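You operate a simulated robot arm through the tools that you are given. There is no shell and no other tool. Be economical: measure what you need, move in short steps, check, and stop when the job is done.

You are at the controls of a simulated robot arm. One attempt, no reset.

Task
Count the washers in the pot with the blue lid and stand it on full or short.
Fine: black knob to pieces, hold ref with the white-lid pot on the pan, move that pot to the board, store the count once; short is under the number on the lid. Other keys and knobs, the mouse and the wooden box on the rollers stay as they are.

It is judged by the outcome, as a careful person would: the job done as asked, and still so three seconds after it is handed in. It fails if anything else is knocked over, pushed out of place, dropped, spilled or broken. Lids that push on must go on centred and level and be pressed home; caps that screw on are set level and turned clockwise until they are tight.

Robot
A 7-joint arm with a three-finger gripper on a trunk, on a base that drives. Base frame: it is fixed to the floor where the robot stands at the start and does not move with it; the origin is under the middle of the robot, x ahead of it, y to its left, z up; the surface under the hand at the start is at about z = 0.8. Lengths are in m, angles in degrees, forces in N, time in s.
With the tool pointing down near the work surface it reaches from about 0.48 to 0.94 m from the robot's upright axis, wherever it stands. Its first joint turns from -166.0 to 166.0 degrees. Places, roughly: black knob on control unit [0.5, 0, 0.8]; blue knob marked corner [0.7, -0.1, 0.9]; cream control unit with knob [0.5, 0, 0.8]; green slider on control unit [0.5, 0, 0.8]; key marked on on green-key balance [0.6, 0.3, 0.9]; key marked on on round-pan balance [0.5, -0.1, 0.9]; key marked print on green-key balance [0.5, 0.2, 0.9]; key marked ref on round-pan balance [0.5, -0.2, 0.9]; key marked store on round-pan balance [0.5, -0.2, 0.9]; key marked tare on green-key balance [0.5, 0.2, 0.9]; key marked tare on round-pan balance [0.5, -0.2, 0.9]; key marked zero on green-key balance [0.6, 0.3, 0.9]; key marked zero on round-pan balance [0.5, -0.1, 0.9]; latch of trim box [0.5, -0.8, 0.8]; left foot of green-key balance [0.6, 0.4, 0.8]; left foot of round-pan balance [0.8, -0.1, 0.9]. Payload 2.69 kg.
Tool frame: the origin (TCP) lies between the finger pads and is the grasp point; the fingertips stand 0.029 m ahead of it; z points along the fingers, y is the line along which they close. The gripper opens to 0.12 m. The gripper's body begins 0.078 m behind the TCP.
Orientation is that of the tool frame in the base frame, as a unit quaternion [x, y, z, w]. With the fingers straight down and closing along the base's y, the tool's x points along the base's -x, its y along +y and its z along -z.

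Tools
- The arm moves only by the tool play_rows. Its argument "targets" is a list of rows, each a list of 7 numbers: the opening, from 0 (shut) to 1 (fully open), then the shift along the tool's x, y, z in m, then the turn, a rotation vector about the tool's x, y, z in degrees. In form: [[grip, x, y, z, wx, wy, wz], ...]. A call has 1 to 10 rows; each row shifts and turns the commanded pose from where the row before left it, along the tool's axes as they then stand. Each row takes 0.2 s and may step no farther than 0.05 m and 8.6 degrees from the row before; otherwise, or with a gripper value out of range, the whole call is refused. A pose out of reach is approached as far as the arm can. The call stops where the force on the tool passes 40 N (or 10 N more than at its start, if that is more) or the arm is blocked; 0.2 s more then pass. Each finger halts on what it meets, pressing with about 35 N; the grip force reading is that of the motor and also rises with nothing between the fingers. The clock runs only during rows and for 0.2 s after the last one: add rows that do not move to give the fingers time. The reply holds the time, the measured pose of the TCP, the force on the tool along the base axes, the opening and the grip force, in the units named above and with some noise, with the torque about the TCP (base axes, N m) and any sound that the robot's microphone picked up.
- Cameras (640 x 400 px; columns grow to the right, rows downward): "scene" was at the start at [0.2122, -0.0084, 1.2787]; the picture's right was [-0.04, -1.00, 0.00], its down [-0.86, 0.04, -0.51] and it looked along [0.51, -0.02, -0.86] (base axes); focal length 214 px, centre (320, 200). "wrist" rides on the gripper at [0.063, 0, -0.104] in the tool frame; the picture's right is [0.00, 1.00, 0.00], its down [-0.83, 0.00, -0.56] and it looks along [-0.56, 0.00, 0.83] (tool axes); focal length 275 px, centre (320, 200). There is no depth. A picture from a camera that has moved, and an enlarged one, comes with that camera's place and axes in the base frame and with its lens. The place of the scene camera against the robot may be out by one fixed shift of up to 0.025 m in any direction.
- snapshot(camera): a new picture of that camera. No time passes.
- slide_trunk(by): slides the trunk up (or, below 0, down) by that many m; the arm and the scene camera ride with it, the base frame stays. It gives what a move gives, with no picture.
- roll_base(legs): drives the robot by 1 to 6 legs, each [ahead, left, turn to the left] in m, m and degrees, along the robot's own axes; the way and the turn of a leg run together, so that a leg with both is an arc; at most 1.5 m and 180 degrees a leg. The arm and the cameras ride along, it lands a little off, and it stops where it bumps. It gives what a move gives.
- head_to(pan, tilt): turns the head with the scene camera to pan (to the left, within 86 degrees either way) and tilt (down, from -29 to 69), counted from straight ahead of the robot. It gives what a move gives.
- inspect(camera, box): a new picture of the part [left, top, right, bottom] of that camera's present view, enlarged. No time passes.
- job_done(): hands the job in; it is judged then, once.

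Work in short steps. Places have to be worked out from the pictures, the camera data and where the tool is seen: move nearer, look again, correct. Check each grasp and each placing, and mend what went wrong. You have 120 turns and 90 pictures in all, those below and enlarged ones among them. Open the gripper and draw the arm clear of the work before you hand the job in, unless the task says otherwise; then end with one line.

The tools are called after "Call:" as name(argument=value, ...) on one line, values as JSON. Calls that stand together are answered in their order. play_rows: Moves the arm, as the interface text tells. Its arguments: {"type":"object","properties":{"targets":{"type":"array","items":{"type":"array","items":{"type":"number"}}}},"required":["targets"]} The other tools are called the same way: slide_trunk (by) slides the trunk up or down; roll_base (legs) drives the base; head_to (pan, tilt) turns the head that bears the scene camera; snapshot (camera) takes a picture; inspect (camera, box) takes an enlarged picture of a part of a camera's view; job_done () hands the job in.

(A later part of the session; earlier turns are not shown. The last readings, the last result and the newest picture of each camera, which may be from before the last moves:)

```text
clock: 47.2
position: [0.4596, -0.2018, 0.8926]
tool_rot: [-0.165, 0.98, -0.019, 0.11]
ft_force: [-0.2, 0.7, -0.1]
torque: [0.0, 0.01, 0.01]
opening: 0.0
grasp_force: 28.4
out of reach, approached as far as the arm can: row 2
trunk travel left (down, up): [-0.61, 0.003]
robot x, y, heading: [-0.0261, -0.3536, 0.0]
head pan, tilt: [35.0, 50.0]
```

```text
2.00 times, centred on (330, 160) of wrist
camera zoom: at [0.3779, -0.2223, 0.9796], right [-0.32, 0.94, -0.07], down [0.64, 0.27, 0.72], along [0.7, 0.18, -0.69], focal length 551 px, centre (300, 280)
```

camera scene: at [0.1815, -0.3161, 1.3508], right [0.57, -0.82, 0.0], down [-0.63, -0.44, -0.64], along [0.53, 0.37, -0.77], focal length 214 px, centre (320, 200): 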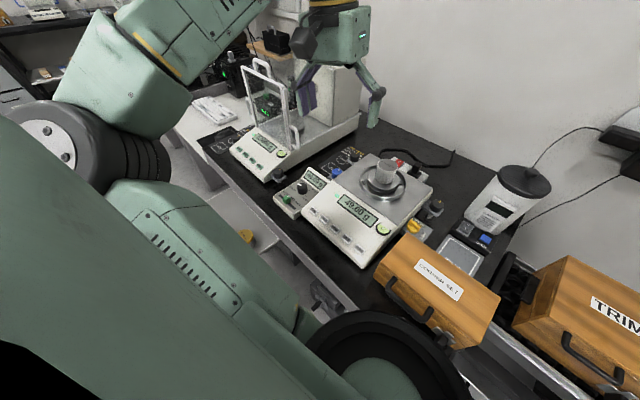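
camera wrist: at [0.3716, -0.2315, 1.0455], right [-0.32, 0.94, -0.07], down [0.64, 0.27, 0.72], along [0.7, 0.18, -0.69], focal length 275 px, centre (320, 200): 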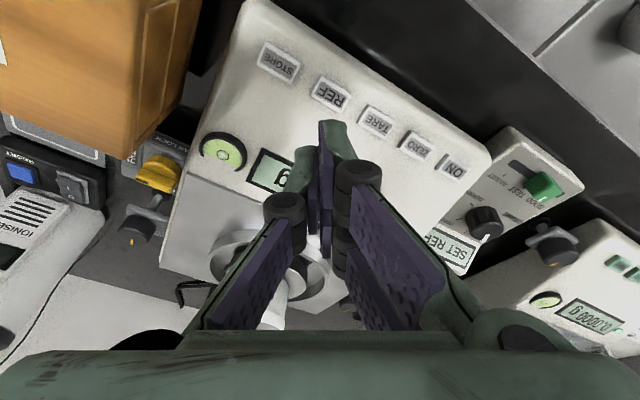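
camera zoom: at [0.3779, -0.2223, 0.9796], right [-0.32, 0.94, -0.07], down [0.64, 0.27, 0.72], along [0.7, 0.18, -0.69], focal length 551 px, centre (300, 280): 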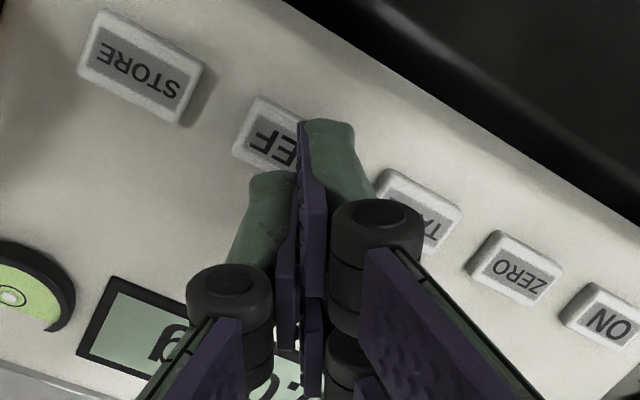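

Near the minimum reach here. I lift and back the robot up ~8 cm for comfort.

Call:
play_rows(targets=[[0, 0, 0, -0.04, 0, 0, 0], [0, 0, 0, -0.04, 0, 0, 0], [0, 0, 0, 0, 0, 0, 0]])

Call:
roll_base(legs=[[-0.08, 0, 0]])

```text
clock: 48.0
position: [0.4392, -0.2032, 0.9679]
tool_rot: [-0.165, 0.98, -0.018, 0.11]
ft_force: [0.4, 1.0, 1.2]
torque: [0.03, 0.0, 0.0]
opening: 0.0
grasp_force: 28.2
trunk travel left (down, up): [-0.61, 0.003]
robot x, y, heading: [-0.0258, -0.3537, -0.2]
head pan, tilt: [35.0, 50.0]
```

```text
clock: 49.0
position: [0.3571, -0.203, 0.9685]
tool_rot: [-0.165, 0.98, -0.018, 0.111]
ft_force: [-0.4, 0.1, 0.9]
torque: [0.01, -0.03, 0.01]
opening: 0.0
grasp_force: 28.6
trunk travel left (down, up): [-0.61, 0.003]
robot x, y, heading: [-0.1054, -0.356, -0.3]
head pan, tilt: [35.0, 50.0]
```

Call:
play_rows(targets=[[0, -0.0337, -0.015, 0.0, 0, 0, 0], [0, -0.0336, -0.015, 0.01, 0, 0, 0], [0, 0, 0, 0.04, 0, 0, 0], [0, 0, 0, 0.041, 0, 0, 0], [0, 0, 0, 0, 0, 0, 0]])

Call:
inspect(camera="wrist", box=[200, 60, 460, 260])

```text
clock: 50.2
position: [0.4507, -0.2096, 0.8976]
tool_rot: [-0.165, 0.98, -0.017, 0.111]
ft_force: [-0.2, 0.0, 0.2]
torque: [0.0, 0.01, 0.02]
opening: 0.0
grasp_force: 28.9
trunk travel left (down, up): [-0.61, 0.003]
robot x, y, heading: [-0.11, -0.3507, -0.0]
head pan, tilt: [35.0, 50.0]
```

```text
2.00 times, centred on (330, 160) of wrist
camera zoom: at [0.3683, -0.2314, 0.9849], right [-0.32, 0.94, -0.07], down [0.64, 0.27, 0.72], along [0.7, 0.18, -0.69], focal length 551 px, centre (300, 280)
```

zoom: 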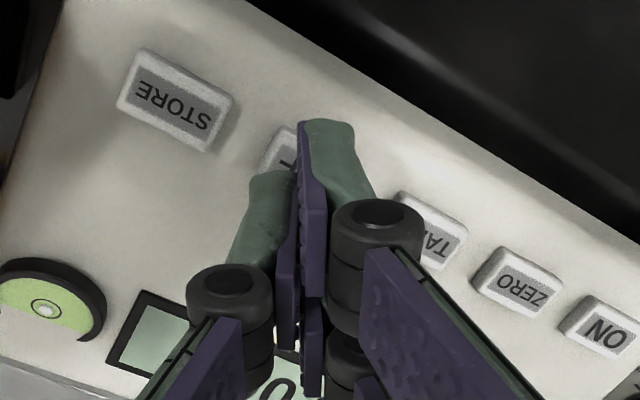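

REF sits right on the tool axis, ~20 mm ahead. I advance in small steps to feel contact.

Call:
play_rows(targets=[[0, 0, 0, 0.012, 0, 0, 0], [0, 0, 0, 0.004, 0, 0, 0], [0, 0, 0, 0, 0, 0, 0]])

```text
clock: 51.0
position: [0.4533, -0.2103, 0.8809]
tool_rot: [-0.164, 0.98, -0.019, 0.111]
ft_force: [0.3, -0.1, -0.4]
torque: [0.01, -0.04, 0.02]
opening: 0.0001
grasp_force: 28.6
trunk travel left (down, up): [-0.61, 0.003]
robot x, y, heading: [-0.107, -0.3513, -0.0]
head pan, tilt: [35.0, 50.0]
```

Call:
play_rows(targets=[[0, 0, 0, 0.002, 0, 0, 0], [0, 0, 0, 0.002, 0, 0, 0], [0, 0, 0, 0, 0, 0, 0]])

Call:
inspect(camera="wrist", box=[200, 60, 460, 260])

```text
clock: 51.8
position: [0.4538, -0.2106, 0.877]
tool_rot: [-0.164, 0.98, -0.018, 0.11]
ft_force: [0.1, 0.6, 1.4]
torque: [0.01, -0.04, 0.0]
opening: 0.0001
grasp_force: 29.0
trunk travel left (down, up): [-0.61, 0.003]
robot x, y, heading: [-0.1097, -0.3534, -0.2]
head pan, tilt: [35.0, 50.0]
```

```text
2.00 times, centred on (330, 160) of wrist
camera zoom: at [0.3717, -0.2316, 0.9646], right [-0.32, 0.94, -0.07], down [0.64, 0.27, 0.72], along [0.7, 0.18, -0.69], focal length 551 px, centre (300, 280)
```

zoom: 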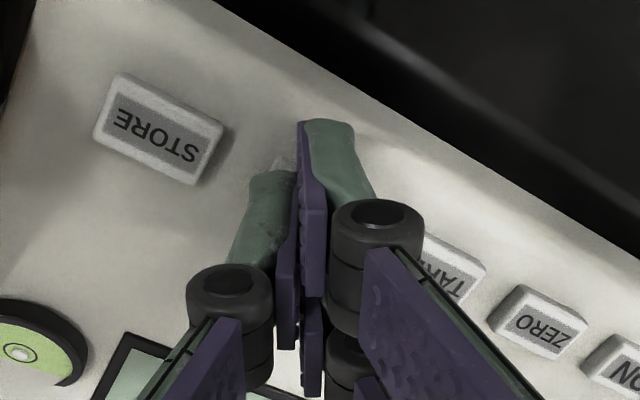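

Call:
play_rows(targets=[[0, 0, 0, 0.002, 0, 0, 0], [0, 0, 0, 0.002, 0, 0, 0], [0, 0, 0, 0.002, 0, 0, 0], [0, 0, 0, 0, 0, 0, 0]])

Call:
inspect(camera="scene", box=[260, 140, 440, 270])

```text
clock: 52.8
position: [0.455, -0.2102, 0.8729]
tool_rot: [-0.164, 0.98, -0.018, 0.113]
ft_force: [-3.2, -2.1, 20.9]
torque: [-0.05, -0.26, -0.1]
opening: 0.006
grasp_force: 28.9
trunk travel left (down, up): [-0.61, 0.003]
robot x, y, heading: [-0.1084, -0.3545, 0.0]
head pan, tilt: [35.0, 50.0]
heard: click
```

```text
3.08 times, centred on (350, 205) of scene
camera zoom: at [0.0986, -0.3166, 1.3514], right [0.57, -0.82, 0.0], down [-0.63, -0.44, -0.64], along [0.53, 0.37, -0.77], focal length 660 px, centre (228, 185)
```

zoom: 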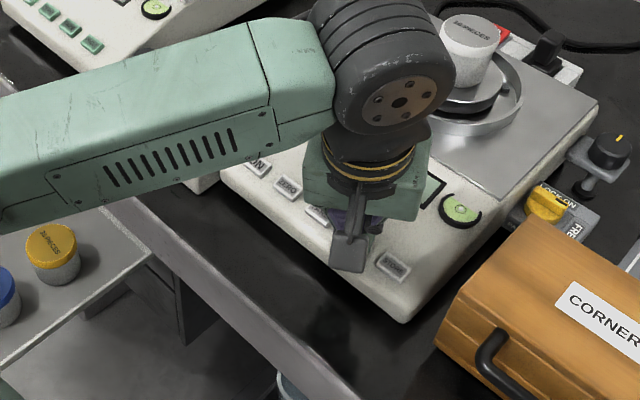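

Click heard; 21 N on the key. I hold for 2 s.

Call:
play_rows(targets=[[0, 0, 0, 0, 0, 0, 0], [0, 0, 0, 0, 0, 0, 0], [0, 0, 0, 0, 0, 0, 0], [0, 0, 0, 0, 0, 0, 0], [0, 0, 0, 0, 0, 0, 0], [0, 0, 0, 0, 0, 0, 0], [0, 0, 0, 0, 0, 0, 0], [0, 0, 0, 0, 0, 0, 0], [0, 0, 0, 0, 0, 0, 0], [0, 0, 0, 0, 0, 0, 0]])

Call:
snapshot(camera="wrist")

```text
clock: 55.0
position: [0.4542, -0.2096, 0.8727]
tool_rot: [-0.165, 0.98, -0.017, 0.113]
ft_force: [-1.0, 0.2, 29.2]
torque: [0.03, -0.51, -0.03]
opening: 0.0062
grasp_force: 28.5
trunk travel left (down, up): [-0.61, 0.003]
robot x, y, heading: [-0.1109, -0.3532, -0.1]
head pan, tilt: [35.0, 50.0]
```

```text
46 pictures are left
camera wrist: at [0.3719, -0.2315, 0.9599], right [-0.32, 0.94, -0.07], down [0.64, 0.27, 0.72], along [0.7, 0.18, -0.69], focal length 275 px, centre (320, 200)
```

wrist: 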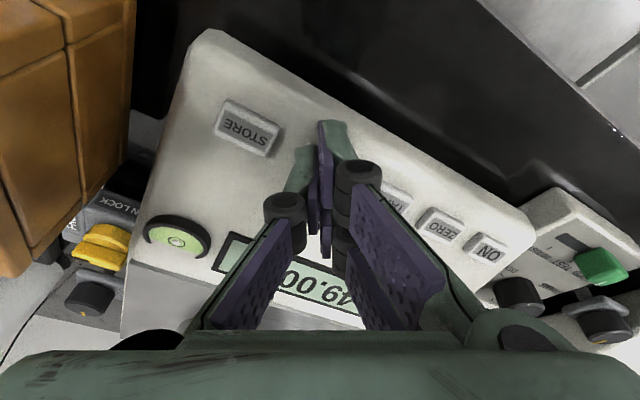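

Call:
play_rows(targets=[[0, 0, 0, 0, 0, 0, 0], [0, 0, 0, 0, 0, 0, 0], [0, 0, 0, 0, 0, 0, 0], [0, 0, 0, -0.02, 0, 0, 0], [0, 0, 0, -0.04, 0, 0, 0], [0, 0, 0, -0.045, 0, 0, 0], [0, 0, 0, 0, 0, 0, 0]])

Call:
snapshot(camera="wrist")

```text
clock: 56.6
position: [0.4292, -0.2108, 0.9739]
tool_rot: [-0.165, 0.98, -0.018, 0.11]
ft_force: [-1.0, -0.1, -0.2]
torque: [0.01, 0.03, -0.01]
opening: 0.0
grasp_force: 28.5
trunk travel left (down, up): [-0.61, 0.003]
robot x, y, heading: [-0.1072, -0.3529, -0.0]
head pan, tilt: [35.0, 50.0]
```

```text
45 pictures are left
camera wrist: at [0.3476, -0.2324, 1.0609], right [-0.32, 0.94, -0.07], down [0.64, 0.27, 0.72], along [0.7, 0.18, -0.69], focal length 275 px, centre (320, 200)
```

wrist: 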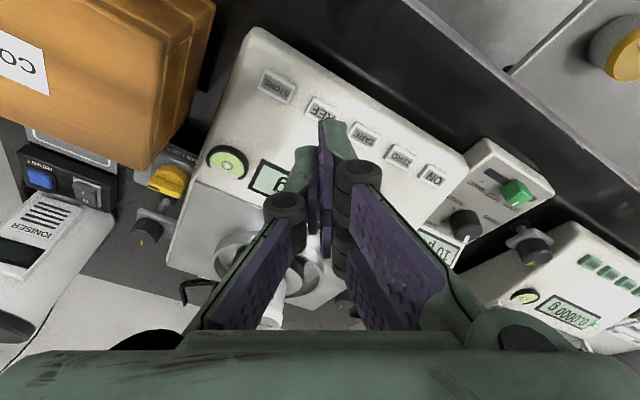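

The unit shows "10 P…": reference stored. Now the white-lid pot, triangulated with lid top at (0.663, -0.206, 0.951). I level the tool, rise, and hover above it with fingers open.

Call:
play_rows(targets=[[0.3, 0, 0, -0.045, -2.1, 6.1, 0], [0.6, 0, 0, -0.045, -2.1, 6.1, 0], [0.8, -0.0446, -0.0142, 0, 0, 0, 0], [0.8, -0.0446, -0.0142, 0, 0, 0, 0], [0.8, -0.0446, -0.0142, 0, 0, 0, 0], [0.8, -0.0446, -0.0142, 0, 0, 0, 0], [0.8, -0.0446, -0.0142, 0, 0, 0, 0], [0.8, 0, 0, 0, 0, 0, 0]])

Call:
snapshot(camera="wrist")

```text
clock: 58.4
position: [0.6515, -0.2021, 1.0647]
tool_rot: [-0.165, 0.986, 0.001, 0.001]
ft_force: [0.3, 0.1, -0.3]
torque: [-0.02, -0.01, -0.01]
opening: 0.096
grasp_force: 0.1
trunk travel left (down, up): [-0.61, 0.003]
robot x, y, heading: [-0.1092, -0.3509, 0.1]
head pan, tilt: [35.0, 50.0]
```

```text
44 pictures are left
camera wrist: at [0.5909, -0.2243, 1.1666], right [-0.33, 0.94, 0.0], down [0.78, 0.27, 0.56], along [0.52, 0.18, -0.83], focal length 275 px, centre (320, 200)
```

wrist: 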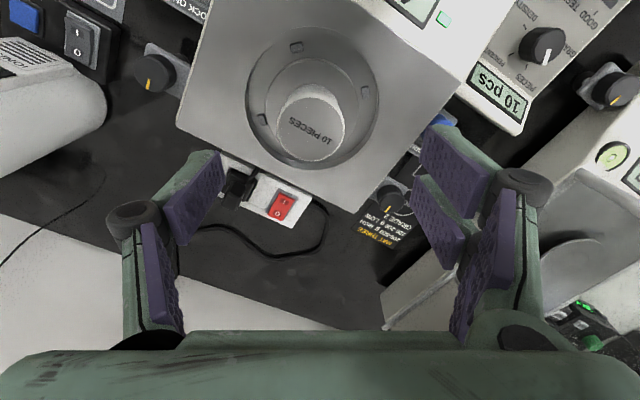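

Consistent: lid centre (0.666, -0.205), 53 mm wide; display "10 pcs". I centre and descend partway.

Call:
play_rows(targets=[[0.8, -0.0127, -0.0075, 0.02, 0, 0, 0], [0.8, 0, 0, 0.04, 0, 0, 0], [0.8, 0, 0, 0.03, 0, 0, 0], [0.8, 0, 0, 0, 0, 0, 0]])

Call:
snapshot(camera="wrist")

```text
clock: 59.4
position: [0.6658, -0.2059, 0.9697]
tool_rot: [-0.165, 0.986, 0.0, -0.001]
ft_force: [-0.2, 0.0, -0.1]
torque: [0.0, -0.01, 0.02]
opening: 0.0962
grasp_force: 0.1
trunk travel left (down, up): [-0.61, 0.003]
robot x, y, heading: [-0.1086, -0.3539, -0.2]
head pan, tilt: [35.0, 50.0]
```

```text
43 pictures are left
camera wrist: at [0.6055, -0.2282, 1.073], right [-0.33, 0.94, 0.0], down [0.78, 0.27, 0.56], along [0.52, 0.18, -0.83], focal length 275 px, centre (320, 200)
```

wrist: 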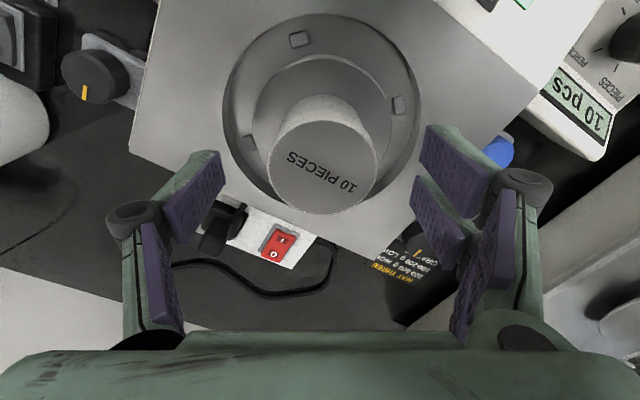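

Call:
play_rows(targets=[[0.65, 0, 0, 0.0, 0, 0, 0], [0.65, 0, 0, 0.013, 0, 0, 0], [0.65, 0, 0, 0.01, 0, 0, 0], [0.65, 0, 0, 0, 0, 0, 0]])

Call:
snapshot(camera="wrist")

```text
clock: 60.4
position: [0.6653, -0.2075, 0.9498]
tool_rot: [-0.165, 0.986, 0.0, -0.001]
ft_force: [-0.3, 0.1, -0.2]
torque: [0.03, 0.0, -0.01]
opening: 0.0781
grasp_force: 0.0
trunk travel left (down, up): [-0.61, 0.003]
robot x, y, heading: [-0.1079, -0.3578, -0.0]
head pan, tilt: [35.0, 50.0]
```

```text
42 pictures are left
camera wrist: at [0.6052, -0.2289, 1.052], right [-0.33, 0.94, 0.0], down [0.78, 0.27, 0.56], along [0.52, 0.18, -0.83], focal length 275 px, centre (320, 200)
```

wrist: 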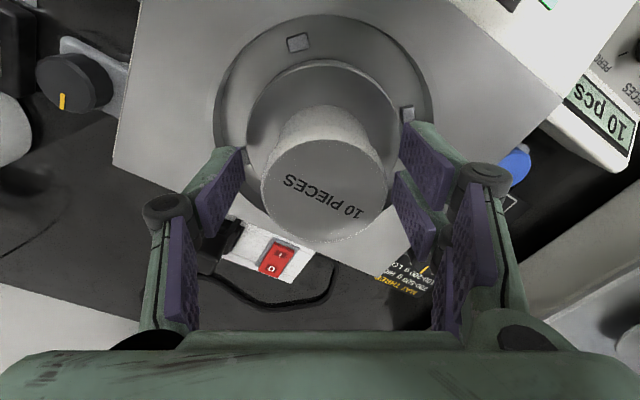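

Call:
play_rows(targets=[[0.65, 0, 0, 0.008, 0, 0, 0], [0.5, 0, 0, 0, 0, 0, 0], [0.38, 0, 0, 0, 0, 0, 0], [0.38, 0, 0, 0, 0, 0, 0], [0.38, 0, 0, 0, 0, 0, 0]])

Call:
snapshot(camera="wrist")

```text
clock: 61.6
position: [0.666, -0.2072, 0.9404]
tool_rot: [-0.165, 0.986, 0.0, 0.0]
ft_force: [0.4, 0.2, -0.1]
torque: [0.01, -0.02, 0.02]
opening: 0.0514
grasp_force: 34.5
trunk travel left (down, up): [-0.61, 0.003]
robot x, y, heading: [-0.1051, -0.3515, -0.2]
head pan, tilt: [35.0, 50.0]
```

```text
41 pictures are left
camera wrist: at [0.6053, -0.2286, 1.0439], right [-0.33, 0.94, 0.0], down [0.78, 0.27, 0.56], along [0.52, 0.18, -0.83], focal length 275 px, centre (320, 200)
```

wrist: 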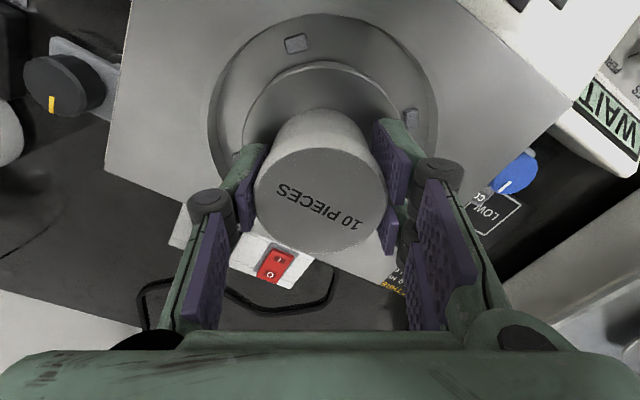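

Pot gripped (51 mm). Lift straight up and check.

Call:
play_rows(targets=[[0.38, 0, 0, -0.02, 0, 0, 0], [0.38, 0, 0, -0.04, 0, 0, 0], [0.38, 0, 0, -0.04, 0, 0, 0], [0.38, 0, 0, -0.02, 0, 0, 0], [0.38, 0, 0, 0, 0, 0, 0]])

Call:
snapshot(camera="wrist")

```text
clock: 62.8
position: [0.6638, -0.2076, 1.0606]
tool_rot: [-0.166, 0.986, 0.0, 0.0]
ft_force: [0.2, -0.3, -0.2]
torque: [0.0, -0.01, 0.0]
opening: 0.0515
grasp_force: 35.6
trunk travel left (down, up): [-0.61, 0.003]
robot x, y, heading: [-0.1081, -0.3525, -0.1]
head pan, tilt: [35.0, 50.0]
```

```text
40 pictures are left
camera wrist: at [0.6038, -0.2291, 1.1646], right [-0.33, 0.94, 0.0], down [0.79, 0.27, 0.56], along [0.52, 0.18, -0.83], focal length 275 px, centre (320, 200)
```

wrist: 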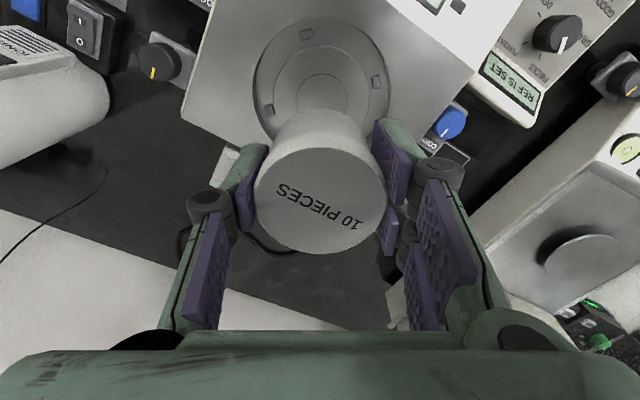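

"REF IS SET" and pot held. Carrying it diagonally toward the board at z 1.06.

Call:
play_rows(targets=[[0.38, 0.0163, 0.0423, 0, 0, 0, 0], [0.38, 0.0163, 0.0423, 0, 0, 0, 0], [0.38, 0.0163, 0.0423, 0, 0, 0, 0], [0.38, 0.0163, 0.0423, 0, 0, 0, 0], [0.38, 0.0163, 0.0423, 0, 0, 0, 0], [0.38, 0.0163, 0.0423, 0, 0, 0, 0], [0.38, 0.0163, 0.0423, 0, 0, 0, 0], [0.38, 0.0163, 0.0423, 0, 0, 0, 0], [0.38, 0.0163, 0.0423, 0, 0, 0, 0], [0.38, 0, 0, 0, 0, 0, 0]])

Call:
play_rows(targets=[[0.38, 0.0163, 0.0423, 0, 0, 0, 0], [0.38, 0.0163, 0.0423, 0, 0, 0, 0], [0.38, 0.0163, 0.0423, 0, 0, 0, 0], [0.38, 0, 0, 0, 0, 0, 0]])

Call:
snapshot(camera="wrist")

Call:
snapshot(camera="scene")

```text
clock: 65.0
position: [0.4026, 0.0924, 1.0542]
tool_rot: [-0.167, 0.986, 0.001, 0.0]
ft_force: [-0.8, 0.2, -0.4]
torque: [0.01, 0.01, -0.01]
opening: 0.0516
grasp_force: 34.6
out of reach, approached as far as the arm can: row 9
trunk travel left (down, up): [-0.61, 0.003]
robot x, y, heading: [-0.1054, -0.3527, 0.2]
head pan, tilt: [35.0, 50.0]
```

```text
clock: 66.0
position: [0.3386, 0.0891, 1.0317]
tool_rot: [-0.168, 0.986, 0.001, 0.001]
ft_force: [1.4, -0.8, 0.0]
torque: [0.01, 0.0, 0.04]
opening: 0.0517
grasp_force: 35.4
out of reach, approached as far as the arm can: row 1, 2, 3
trunk travel left (down, up): [-0.61, 0.003]
robot x, y, heading: [-0.1061, -0.3515, 0.0]
head pan, tilt: [35.0, 50.0]
```

```text
39 pictures are left
camera wrist: at [0.278, 0.066, 1.1349], right [-0.34, 0.94, 0.0], down [0.78, 0.28, 0.56], along [0.52, 0.19, -0.83], focal length 275 px, centre (320, 200)
```

wrist: 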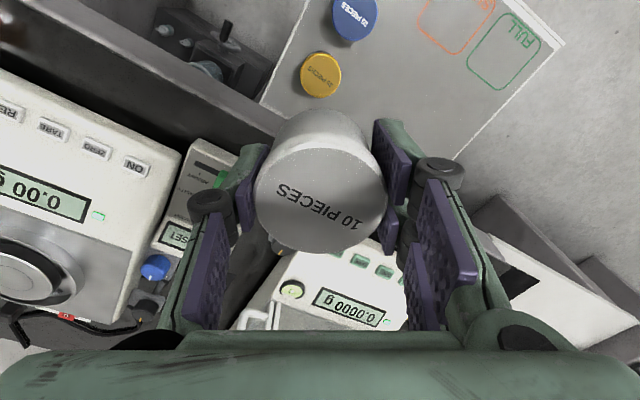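

```text
38 pictures are left
camera scene: at [0.1004, -0.316, 1.3508], right [0.57, -0.82, 0.0], down [-0.63, -0.44, -0.64], along [0.53, 0.37, -0.77], focal length 214 px, centre (320, 200)
```

scene: 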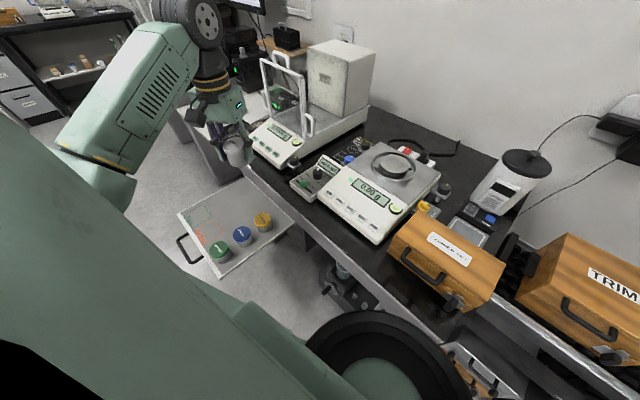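

The wrist runs into its yaw limit here; reaching the board squarely from the front is better. I retreat and sidestep left with the pot held high.

Call:
roll_base(legs=[[-0.25, 0, 0], [0, 0.46, 0]])

Call:
head_to(pan=0, tilt=50)

Call:
snapshot(camera="scene")

```text
clock: 71.6
position: [0.0906, 0.5571, 1.0322]
tool_rot: [-0.171, 0.985, 0.0, 0.001]
ft_force: [0.5, 1.6, -1.1]
torque: [-0.01, -0.02, 0.01]
opening: 0.0513
grasp_force: 34.8
trunk travel left (down, up): [-0.61, 0.003]
robot x, y, heading: [-0.3532, 0.1126, 0.3]
head pan, tilt: [35.0, 50.0]
```

```text
clock: 72.6
position: [0.0896, 0.5566, 1.0318]
tool_rot: [-0.172, 0.985, 0.001, 0.001]
ft_force: [-0.4, -0.6, -0.6]
torque: [-0.01, -0.02, 0.02]
opening: 0.0514
grasp_force: 34.8
trunk travel left (down, up): [-0.61, 0.003]
robot x, y, heading: [-0.3525, 0.1131, 0.5]
head pan, tilt: [0.0, 50.0]
```

```text
37 pictures are left
camera scene: at [-0.1316, 0.1073, 1.3508], right [0.01, -1.0, 0.0], down [-0.77, 0.0, -0.64], along [0.64, 0.0, -0.77], focal length 214 px, centre (320, 200)
```

scene: 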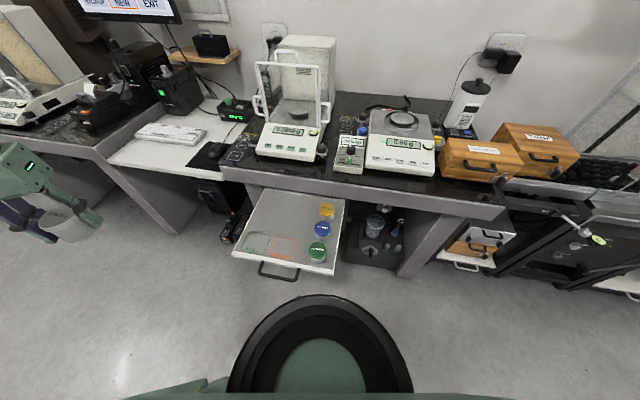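

The board is square ahead. I swing the arm over the clear rear-left area of the board.

Call:
play_rows(targets=[[0.38, -0.0099, -0.0446, 0, 0, 0, 0], [0.38, -0.0099, -0.0446, 0, 0, 0, 0], [0.38, -0.0099, -0.0446, 0, 0, 0, 0], [0.38, -0.0099, -0.0446, 0, 0, 0, 0], [0.38, -0.0099, -0.0446, 0, 0, 0, 0], [0.38, -0.0099, -0.0446, 0, 0, 0, 0], [0.38, -0.0099, -0.0446, 0, 0, 0, 0], [0.38, -0.0099, -0.0446, 0, 0, 0, 0], [0.38, -0.0099, -0.0446, 0, 0, 0, 0], [0.38, 0, 0, 0, 0, 0, 0]])

Call:
snapshot(camera="wrist")

Call:
inspect(camera="scene", box=[210, 110, 390, 300])

```text
clock: 74.8
position: [0.3092, 0.2089, 1.0301]
tool_rot: [-0.171, 0.985, 0.001, 0.001]
ft_force: [-0.2, 0.1, -0.2]
torque: [-0.06, -0.02, -0.02]
opening: 0.0516
grasp_force: 35.4
trunk travel left (down, up): [-0.61, 0.003]
robot x, y, heading: [-0.3586, 0.1125, 0.4]
head pan, tilt: [0.0, 50.0]
```

```text
36 pictures are left
camera wrist: at [0.2493, 0.1855, 1.1332], right [-0.34, 0.94, 0.0], down [0.78, 0.28, 0.56], along [0.52, 0.19, -0.83], focal length 275 px, centre (320, 200)
```

wrist: 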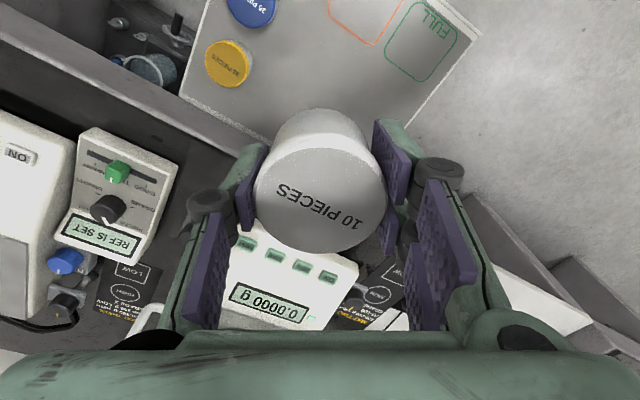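

```text
2.11 times, centred on (300, 205) of scene
camera zoom: at [-0.1317, 0.1073, 1.3508], right [0.01, -1.0, 0.0], down [-0.77, 0.0, -0.64], along [0.64, 0.0, -0.77], focal length 452 px, centre (362, 190)
```

zoom: 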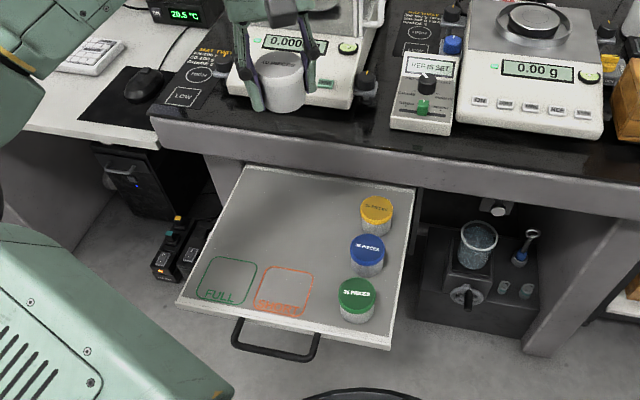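

Triangulated: lid tops at z≈0.72 (yellow (0.341,0.086), blue (0.260,0.099), green (0.179,0.115)); SHORT ≈(0.21,0.23), FULL ≈(0.22,0.33). I lower the white pot at (0.31,0.21) to just above the board.

Call:
play_rows(targets=[[0.38, 0, 0, 0.048, 0, 0, 0], [0.38, 0, 0, 0.048, 0, 0, 0], [0.38, 0, 0, 0.048, 0, 0, 0], [0.38, 0, 0, 0.048, 0, 0, 0], [0.38, 0, 0, 0.048, 0, 0, 0], [0.38, 0, 0, 0.045, 0, 0, 0], [0.38, 0, 0, 0, 0, 0, 0]])

Call:
snapshot(camera="scene")

```text
clock: 76.4
position: [0.3075, 0.2072, 0.7441]
tool_rot: [-0.171, 0.985, 0.001, 0.001]
ft_force: [0.8, 0.9, -1.0]
torque: [0.0, 0.03, 0.0]
opening: 0.0512
grasp_force: 34.5
trunk travel left (down, up): [-0.61, 0.003]
robot x, y, heading: [-0.3555, 0.109, 0.2]
head pan, tilt: [0.0, 50.0]
```

```text
34 pictures are left
camera scene: at [-0.1316, 0.1072, 1.3508], right [0.0, -1.0, 0.0], down [-0.77, 0.0, -0.64], along [0.64, 0.0, -0.77], focal length 214 px, centre (320, 200)
```

scene: 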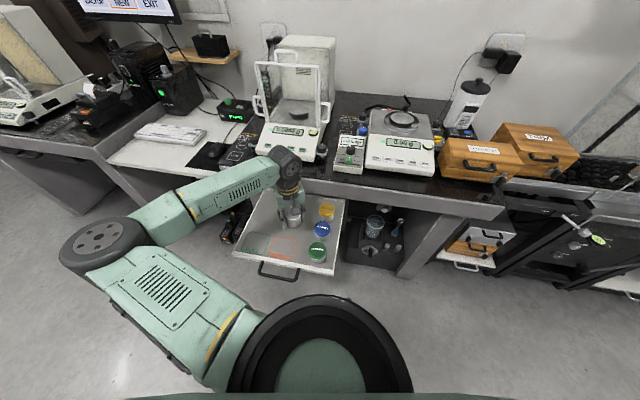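

Clear of the bench edge. I lower in small guarded steps to feel contact.

Call:
play_rows(targets=[[0.38, 0, 0, 0.012, 0, 0, 0], [0.38, 0, 0, 0.005, 0, 0, 0], [0.38, 0, 0, 0.004, 0, 0, 0], [0.38, 0, 0, 0, 0, 0, 0]])

```text
clock: 77.4
position: [0.309, 0.2094, 0.7274]
tool_rot: [-0.17, 0.985, 0.001, 0.002]
ft_force: [-1.5, -1.7, 19.1]
torque: [-0.05, 0.16, -0.03]
opening: 0.0511
grasp_force: 35.3
trunk travel left (down, up): [-0.61, 0.003]
robot x, y, heading: [-0.353, 0.1133, 0.3]
head pan, tilt: [0.0, 50.0]
```

Contact at z 0.727 (19 N). I relieve slightly, open, and rise.

Call:
play_rows(targets=[[0.38, 0, 0, -0.003, 0, 0, 0], [0.5, 0, 0, 0, 0, 0, 0], [0.75, 0, 0, 0, 0, 0, 0], [0.75, 0, 0, 0, 0, 0, 0], [0.75, 0, 0, -0.04, 0, 0, 0], [0.75, 0, 0, -0.045, 0, 0, 0], [0.75, 0, 0, -0.045, 0, 0, 0], [0.75, 0, 0, 0, 0, 0, 0]])

Call:
snapshot(camera="wrist")

```text
clock: 79.2
position: [0.309, 0.209, 0.8569]
tool_rot: [-0.172, 0.985, 0.0, 0.0]
ft_force: [0.4, 0.7, 0.5]
torque: [-0.03, -0.01, -0.03]
opening: 0.09
grasp_force: 0.0
trunk travel left (down, up): [-0.61, 0.003]
robot x, y, heading: [-0.3522, 0.1105, 0.4]
head pan, tilt: [0.0, 50.0]
```

```text
33 pictures are left
camera wrist: at [0.2492, 0.187, 0.9599], right [-0.34, 0.94, 0.0], down [0.78, 0.28, 0.56], along [0.52, 0.19, -0.83], focal length 275 px, centre (320, 200)
```

wrist: 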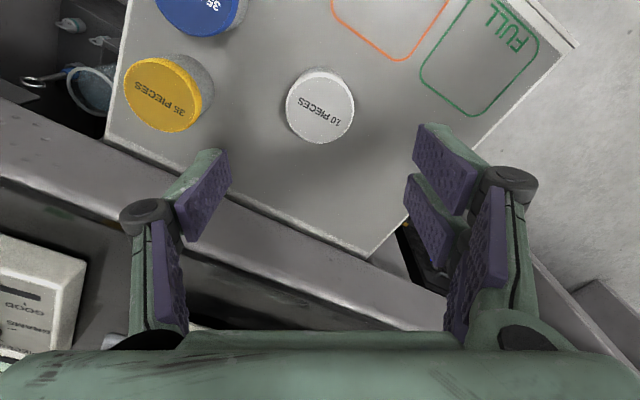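

White pot stands level on the board. Now I move above the blue pot (≈(0.256, 0.107), lid top ≈0.742) and turn the hand so the fingers close across the row.

Call:
play_rows(targets=[[0.75, 0.0285, -0.0259, 0, 0, 0, 0], [0.75, 0.0285, -0.0259, 0, 0, 0, 0], [0.75, 0.0285, -0.0259, 0, 0, 0, 0], [0.75, 0, 0, 0, 0, 0, 8], [0.75, 0, 0, 0, 0, 0, 8], [0.75, 0, 0, 0, 0, 0, 8], [0.75, 0, 0, 0, 0, 0, 8], [0.75, 0, 0, 0, 0, 0, 0]])

Call:
snapshot(camera="wrist")

```text
clock: 81.0
position: [0.254, 0.1068, 0.8573]
tool_rot: [0.108, 0.994, 0.001, 0.0]
ft_force: [-0.5, 0.6, -0.6]
torque: [0.0, 0.0, -0.02]
opening: 0.0899
grasp_force: 0.0
trunk travel left (down, up): [-0.61, 0.003]
robot x, y, heading: [-0.3543, 0.1151, 0.3]
head pan, tilt: [0.0, 50.0]
```

```text
32 pictures are left
camera wrist: at [0.1922, 0.1194, 0.9611], right [0.21, 0.98, 0.0], down [0.81, -0.18, 0.56], along [0.54, -0.12, -0.83], focal length 275 px, centre (320, 200)
```

wrist: 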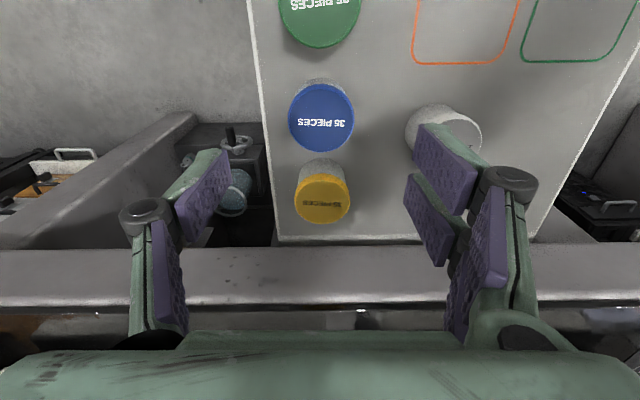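

Call:
inspect(camera="wrist", box=[270, 70, 370, 160])

Call:
play_rows(targets=[[0.75, -0.003, 0, 0.04, 0, 0, 0], [0.75, 0, 0, 0.04, 0, 0, 0], [0.75, 0, 0, 0.03, 0, 0, 0], [0.75, 0, 0, 0.01, 0, 0, 0], [0.75, 0, 0, 0, 0, 0, 0]])

Call:
snapshot(camera="wrist")

```text
4.44 times, centred on (320, 115) of wrist
camera zoom: at [0.1922, 0.1194, 0.9611], right [0.21, 0.98, 0.0], down [0.81, -0.18, 0.56], along [0.54, -0.12, -0.83], focal length 1224 px, centre (320, 578)
```

zoom: 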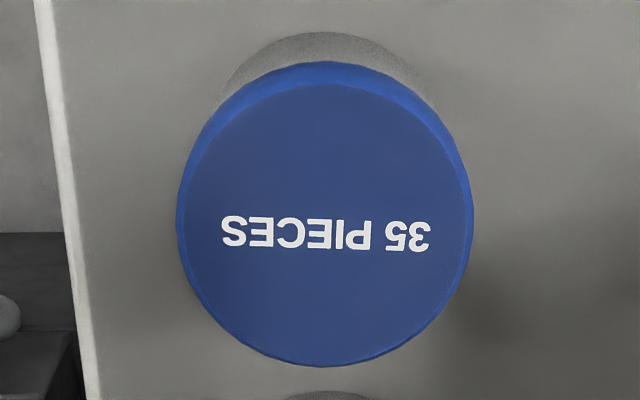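

```text
clock: 82.2
position: [0.2565, 0.108, 0.7371]
tool_rot: [0.107, 0.994, 0.001, 0.0]
ft_force: [-0.3, -0.2, -0.2]
torque: [-0.02, 0.02, 0.0]
opening: 0.09
grasp_force: 0.1
trunk travel left (down, up): [-0.61, 0.003]
robot x, y, heading: [-0.3554, 0.1131, 0.2]
head pan, tilt: [0.0, 50.0]
```

```text
30 pictures are left
camera wrist: at [0.1947, 0.1195, 0.8416], right [0.21, 0.98, 0.0], down [0.81, -0.17, 0.56], along [0.54, -0.11, -0.83], focal length 275 px, centre (320, 200)
```

wrist: 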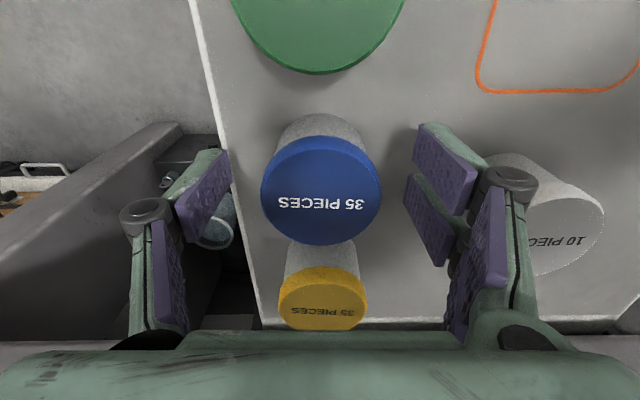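

Blue lid says 35 PIECES, centred between the fingers. I go 9 mm lower, close, and lift slightly.

Call:
play_rows(targets=[[0.75, 0, 0, 0.009, 0, 0, 0], [0.55, 0, 0, 0, 0, 0, 0], [0.38, 0, 0, 0, 0, 0, 0], [0.38, 0, 0, 0, 0, 0, 0], [0.38, 0, 0, 0, 0, 0, 0], [0.38, 0, 0, -0.04, 0, 0, 0], [0.38, 0, 0, 0, 0, 0, 0]])

Call:
snapshot(camera="wrist")

```text
clock: 83.8
position: [0.2595, 0.105, 0.7687]
tool_rot: [0.106, 0.994, 0.002, 0.001]
ft_force: [-1.1, -0.6, -0.7]
torque: [-0.02, 0.01, -0.03]
opening: 0.0525
grasp_force: 34.8
trunk travel left (down, up): [-0.61, 0.003]
robot x, y, heading: [-0.3556, 0.1116, 0.3]
head pan, tilt: [0.0, 50.0]
```

```text
29 pictures are left
camera wrist: at [0.1957, 0.1181, 0.8724], right [0.21, 0.98, 0.0], down [0.81, -0.18, 0.56], along [0.54, -0.11, -0.83], focal length 275 px, centre (320, 200)
```

wrist: 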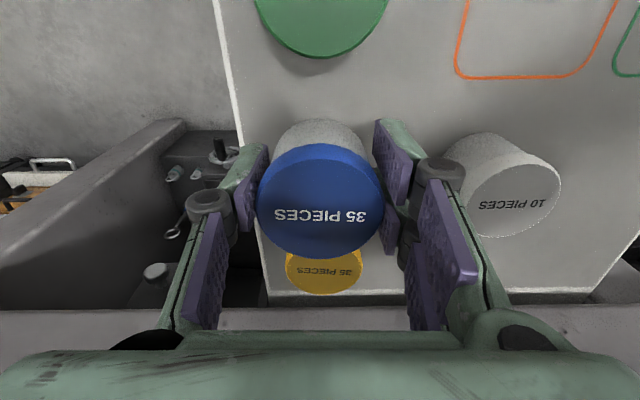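

Blue pot held. I raise it to ~1.06, turning the hand back a little to avoid the wrist limit at the pan.

Call:
play_rows(targets=[[0.38, 0, 0, -0.045, 0, 0, 0], [0.38, 0, 0, -0.049, 0, 0, 0], [0.38, 0, 0, -0.049, 0, 0, 0], [0.38, 0, 0, -0.049, 0, 0, -8], [0.38, 0, 0, -0.049, 0, 0, -8], [0.38, 0, 0, -0.049, 0, 0, -4], [0.38, 0, 0, 0, 0, 0, 0]])

Call:
roll_base(legs=[[0, -0.46, 0], [0.25, 0, 0]])

Call:
head_to(pan=10, tilt=50)

Call:
snapshot(camera="scene")

```text
clock: 85.4
position: [0.2572, 0.106, 1.0584]
tool_rot: [-0.067, 0.998, 0.001, 0.0]
ft_force: [-1.3, 0.1, -1.1]
torque: [-0.02, -0.01, -0.01]
opening: 0.0523
grasp_force: 34.9
trunk travel left (down, up): [-0.61, 0.003]
robot x, y, heading: [-0.3512, 0.1081, 0.2]
head pan, tilt: [0.0, 50.0]
```

```text
clock: 90.9
position: [0.5079, -0.3454, 1.0576]
tool_rot: [-0.07, 0.998, 0.001, 0.001]
ft_force: [1.0, -0.3, -2.1]
torque: [-0.02, 0.02, -0.01]
opening: 0.0522
grasp_force: 35.3
trunk travel left (down, up): [-0.61, 0.003]
robot x, y, heading: [-0.1032, -0.3459, 0.6]
head pan, tilt: [0.0, 50.0]
```

```text
clock: 91.6
position: [0.5083, -0.3465, 1.0588]
tool_rot: [-0.071, 0.997, 0.0, 0.0]
ft_force: [-0.2, -0.7, -0.3]
torque: [0.0, 0.05, -0.02]
opening: 0.0523
grasp_force: 34.9
trunk travel left (down, up): [-0.61, 0.003]
robot x, y, heading: [-0.1064, -0.3435, 0.3]
head pan, tilt: [10.0, 50.0]
```

```text
28 pictures are left
camera scene: at [0.1178, -0.3341, 1.3508], right [0.18, -0.98, 0.0], down [-0.75, -0.14, -0.64], along [0.63, 0.12, -0.77], focal length 214 px, centre (320, 200)
```

scene: 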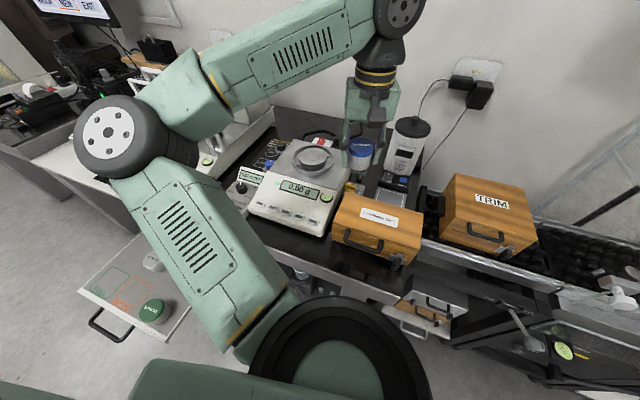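

Call:
play_rows(targets=[[0.38, -0.0352, 0.0234, 0, 0, 0, 0], [0.38, -0.0352, 0.0234, 0, 0, 0, 0], [0.38, -0.0352, 0.0234, 0, 0, 0, 0], [0.38, -0.0352, 0.0234, 0, 0, 0, 0], [0.38, -0.0352, 0.0234, 0, 0, 0, 0], [0.38, 0, 0, 0, 0, 0, 0]])

Call:
snapshot(camera="wrist")

```text
clock: 93.0
position: [0.6658, -0.2032, 1.0595]
tool_rot: [-0.069, 0.998, 0.001, 0.001]
ft_force: [0.1, 0.3, -0.3]
torque: [-0.02, 0.05, -0.03]
opening: 0.0521
grasp_force: 34.6
trunk travel left (down, up): [-0.61, 0.003]
robot x, y, heading: [-0.1063, -0.3441, 0.5]
head pan, tilt: [10.0, 50.0]
```

```text
27 pictures are left
camera wrist: at [0.602, -0.2143, 1.1626], right [-0.14, 0.99, 0.0], down [0.82, 0.12, 0.56], along [0.55, 0.08, -0.83], focal length 275 px, centre (320, 200)
```

wrist: 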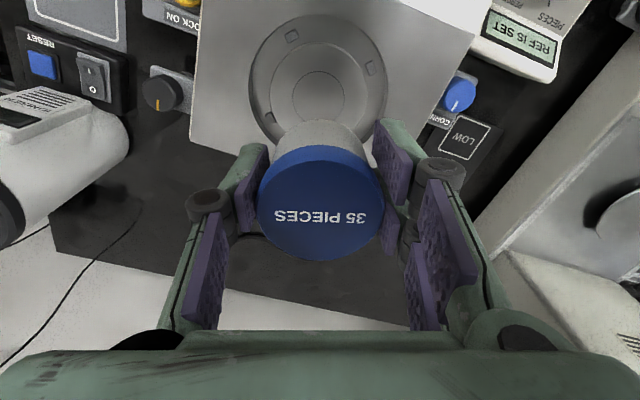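

Pan centre (0.662, -0.207). I lower to just above the pan.

Call:
play_rows(targets=[[0.38, 0.002, -0.004, 0.03, 0, 0, 0], [0.38, 0, 0, 0.045, 0, 0, 0], [0.38, 0, 0, 0.03, 0, 0, 0], [0.38, 0, 0, 0, 0, 0, 0]])

Call:
play_rows(targets=[[0.38, 0, 0, 0.005, 0, 0, 0], [0.38, 0, 0, 0.003, 0, 0, 0], [0.38, 0, 0, 0, 0, 0, 0]])

Call:
snapshot(camera="wrist")

```text
clock: 94.0
position: [0.6662, -0.2103, 0.9534]
tool_rot: [-0.07, 0.998, 0.001, 0.001]
ft_force: [-0.5, -0.3, -0.7]
torque: [-0.01, 0.05, -0.03]
opening: 0.0525
grasp_force: 35.2
trunk travel left (down, up): [-0.61, 0.003]
robot x, y, heading: [-0.1035, -0.3458, 0.7]
head pan, tilt: [10.0, 50.0]
```

```text
clock: 94.8
position: [0.6644, -0.2097, 0.9454]
tool_rot: [-0.07, 0.998, 0.001, -0.001]
ft_force: [0.0, -0.8, -0.7]
torque: [-0.03, 0.04, -0.02]
opening: 0.0527
grasp_force: 34.9
trunk travel left (down, up): [-0.61, 0.003]
robot x, y, heading: [-0.1006, -0.3429, 0.5]
head pan, tilt: [10.0, 50.0]
```

```text
26 pictures are left
camera wrist: at [0.6017, -0.2197, 1.0492], right [-0.14, 0.99, 0.0], down [0.82, 0.12, 0.56], along [0.55, 0.08, -0.83], focal length 275 px, centre (320, 200)
```

wrist: 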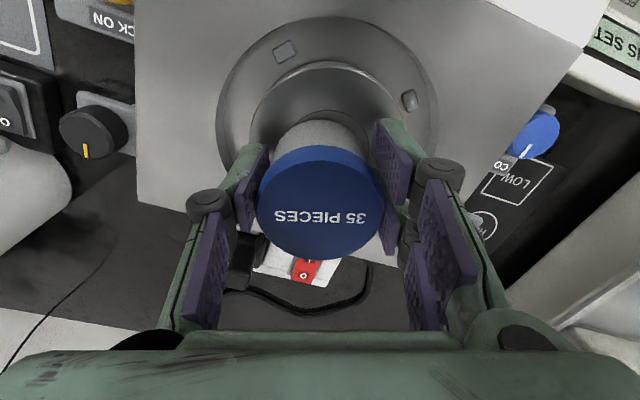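

Call:
play_rows(targets=[[0.38, 0, 0, 0.002, 0, 0, 0], [0.38, 0, 0, 0.0015, 0, 0, 0], [0.38, 0, 0, 0, 0, 0, 0]])

```text
clock: 95.6
position: [0.6639, -0.2087, 0.943]
tool_rot: [-0.07, 0.998, 0.001, 0.001]
ft_force: [0.7, 0.7, -1.0]
torque: [-0.06, 0.0, 0.0]
opening: 0.0521
grasp_force: 35.6
trunk travel left (down, up): [-0.61, 0.003]
robot x, y, heading: [-0.1049, -0.3435, 0.4]
head pan, tilt: [10.0, 50.0]
```

Call:
play_rows(targets=[[0.38, 0, 0, 0.0015, 0, 0, 0], [0.38, 0, 0, 0.001, 0, 0, 0], [0.38, 0, 0, 0, 0, 0, 0]])

```text
clock: 96.4
position: [0.6657, -0.209, 0.9423]
tool_rot: [-0.07, 0.998, 0.002, 0.002]
ft_force: [3.7, 0.2, 16.1]
torque: [0.02, -0.02, 0.03]
opening: 0.0525
grasp_force: 35.0
trunk travel left (down, up): [-0.61, 0.003]
robot x, y, heading: [-0.1031, -0.3466, 0.8]
head pan, tilt: [10.0, 50.0]
```

Touchdown on the pan. I open and rise clear.

Call:
play_rows(targets=[[0.38, 0, 0, -0.001, 0, 0, 0], [0.5, 0, 0, 0, 0, 0, 0], [0.72, 0, 0, 0, 0, 0, 0], [0.72, 0, 0, 0, 0, 0, 0], [0.72, 0, 0, -0.03, 0, 0, 0], [0.72, 0, 0, -0.045, 0, 0, 0], [0.72, 0, 0, -0.045, 0, 0, 0], [0.72, 0, 0, 0, 0, 0, 0]])

Call:
snapshot(camera="wrist")

```text
clock: 98.2
position: [0.6643, -0.2107, 1.0598]
tool_rot: [-0.07, 0.998, 0.001, 0.0]
ft_force: [0.8, -0.3, 0.3]
torque: [0.03, -0.01, 0.01]
opening: 0.0865
grasp_force: 0.1
trunk travel left (down, up): [-0.61, 0.003]
robot x, y, heading: [-0.1078, -0.3419, 0.3]
head pan, tilt: [10.0, 50.0]
```

```text
25 pictures are left
camera wrist: at [0.6022, -0.2214, 1.1633], right [-0.14, 0.99, 0.0], down [0.82, 0.12, 0.56], along [0.55, 0.08, -0.83], focal length 275 px, centre (320, 200)
```

wrist: 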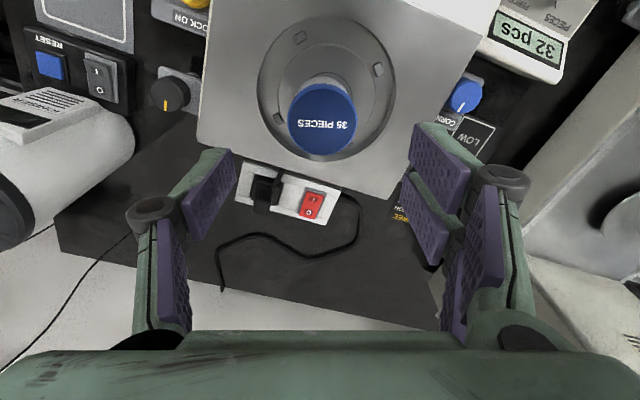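

The unit reads "32 pcs" — under 35, so SHORT. Now STORE at about (0.4526, -0.250, 0.849): I back over it, close the fingers, and tilt as I did for REF.

Call:
play_rows(targets=[[0.72, 0.0448, -0.0018, 0, 0, 0, 0], [0.4, 0.0448, -0.0018, 0, 0, 0, 0], [0, 0.0448, -0.0018, 0, 0, 0, 0], [0, 0.0448, -0.0018, 0, 0, 0, 0], [0, 0.0448, -0.0018, 0, 0, 0, 0], [0, 0, 0, 0.045, 0, 0, 0], [0, 0, 0, 0.045, 0.9, -6.45, 0], [0, 0, 0, 0, 0.9, -6.45, 0], [0, 0, 0, 0, 0, 0, 0]])

Call:
snapshot(camera="wrist")

```text
clock: 100.2
position: [0.4436, -0.2478, 0.9685]
tool_rot: [-0.069, 0.991, -0.007, 0.114]
ft_force: [0.4, -0.8, 0.4]
torque: [0.04, -0.03, -0.01]
opening: 0.0
grasp_force: 28.9
trunk travel left (down, up): [-0.61, 0.003]
robot x, y, heading: [-0.1069, -0.3468, 0.6]
head pan, tilt: [10.0, 50.0]
```

```text
24 pictures are left
camera wrist: at [0.3588, -0.2585, 1.0561], right [-0.14, 0.99, -0.03], down [0.67, 0.12, 0.73], along [0.72, 0.08, -0.68], focal length 275 px, centre (320, 200)
```

wrist: 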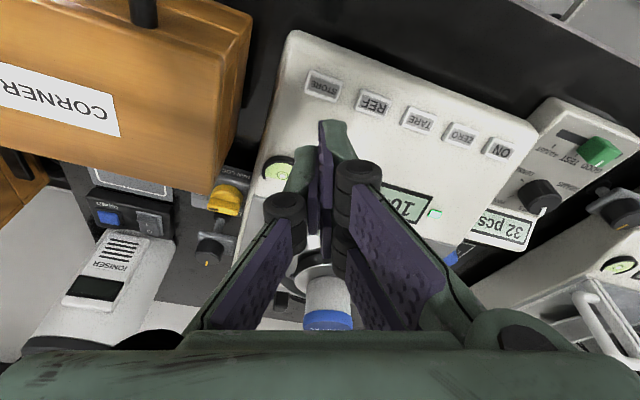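

Call:
play_rows(targets=[[0, 0.0201, 0.0005, 0.01, 0, 0, 0], [0, 0, 0, 0.03, 0, 0, 0], [0, 0, 0, 0.03, 0, 0, 0], [0, 0, 0, 0, 0, 0, 0]])

Call:
inspect(camera="wrist", box=[200, 60, 460, 260])

```text
clock: 101.2
position: [0.4402, -0.251, 0.8964]
tool_rot: [-0.068, 0.991, -0.007, 0.114]
ft_force: [0.3, -0.1, -0.4]
torque: [-0.03, 0.02, 0.04]
opening: 0.0
grasp_force: 28.2
trunk travel left (down, up): [-0.61, 0.003]
robot x, y, heading: [-0.1022, -0.3448, 0.5]
head pan, tilt: [10.0, 50.0]
```

```text
2.00 times, centred on (330, 160) of wrist
camera zoom: at [0.3552, -0.2602, 0.9836], right [-0.14, 0.99, -0.03], down [0.68, 0.12, 0.73], along [0.72, 0.08, -0.69], focal length 551 px, centre (300, 280)
```

zoom: 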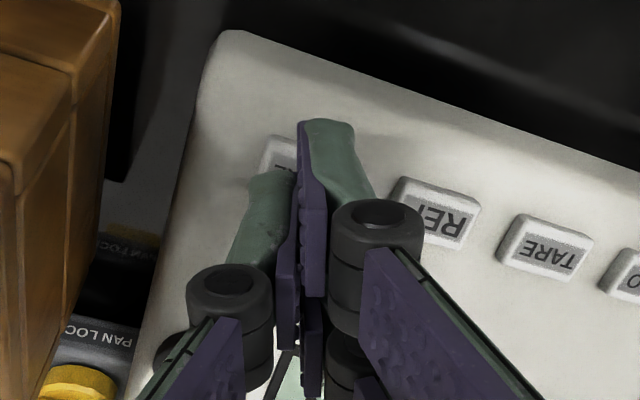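

STORE is on the axis. I advance and press once, as I did with REF.

Call:
play_rows(targets=[[0, 0, 0, 0.016, 0, 0, 0], [0, 0, 0, 0.004, 0, 0, 0], [0, 0, 0, 0.002, 0, 0, 0], [0, 0, 0, 0.002, 0, 0, 0], [0, 0, 0, 0, 0, 0, 0]])

```text
clock: 102.4
position: [0.4457, -0.2516, 0.875]
tool_rot: [-0.07, 0.991, -0.008, 0.114]
ft_force: [-1.5, 0.3, 4.4]
torque: [-0.05, -0.05, 0.02]
opening: 0.0061
grasp_force: 28.2
trunk travel left (down, up): [-0.61, 0.003]
robot x, y, heading: [-0.1053, -0.3484, 0.6]
head pan, tilt: [10.0, 50.0]
heard: click
```

Click heard. I release and look.

Call:
play_rows(targets=[[0, 0, 0, -0.03, 0, 0, 0], [0, 0, 0, -0.045, 0, 0, 0], [0, 0, 0, -0.045, 0, 0, 0], [0, 0, 0, 0, 0, 0, 0]])

Call:
snapshot(camera="wrist")

```text
clock: 103.4
position: [0.4182, -0.251, 0.992]
tool_rot: [-0.069, 0.991, -0.007, 0.113]
ft_force: [-0.2, -0.4, 0.1]
torque: [-0.02, 0.01, 0.01]
opening: 0.0
grasp_force: 28.6
trunk travel left (down, up): [-0.61, 0.003]
robot x, y, heading: [-0.1028, -0.3428, 0.5]
head pan, tilt: [10.0, 50.0]
```

```text
22 pictures are left
camera wrist: at [0.3343, -0.262, 1.0784], right [-0.14, 0.99, -0.03], down [0.68, 0.12, 0.73], along [0.72, 0.08, -0.69], focal length 275 px, centre (320, 200)
```

wrist: 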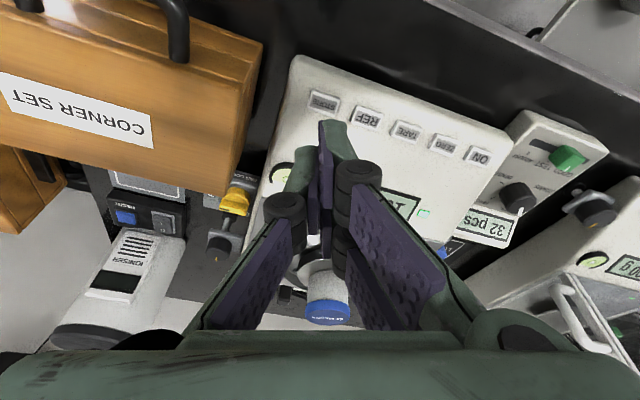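

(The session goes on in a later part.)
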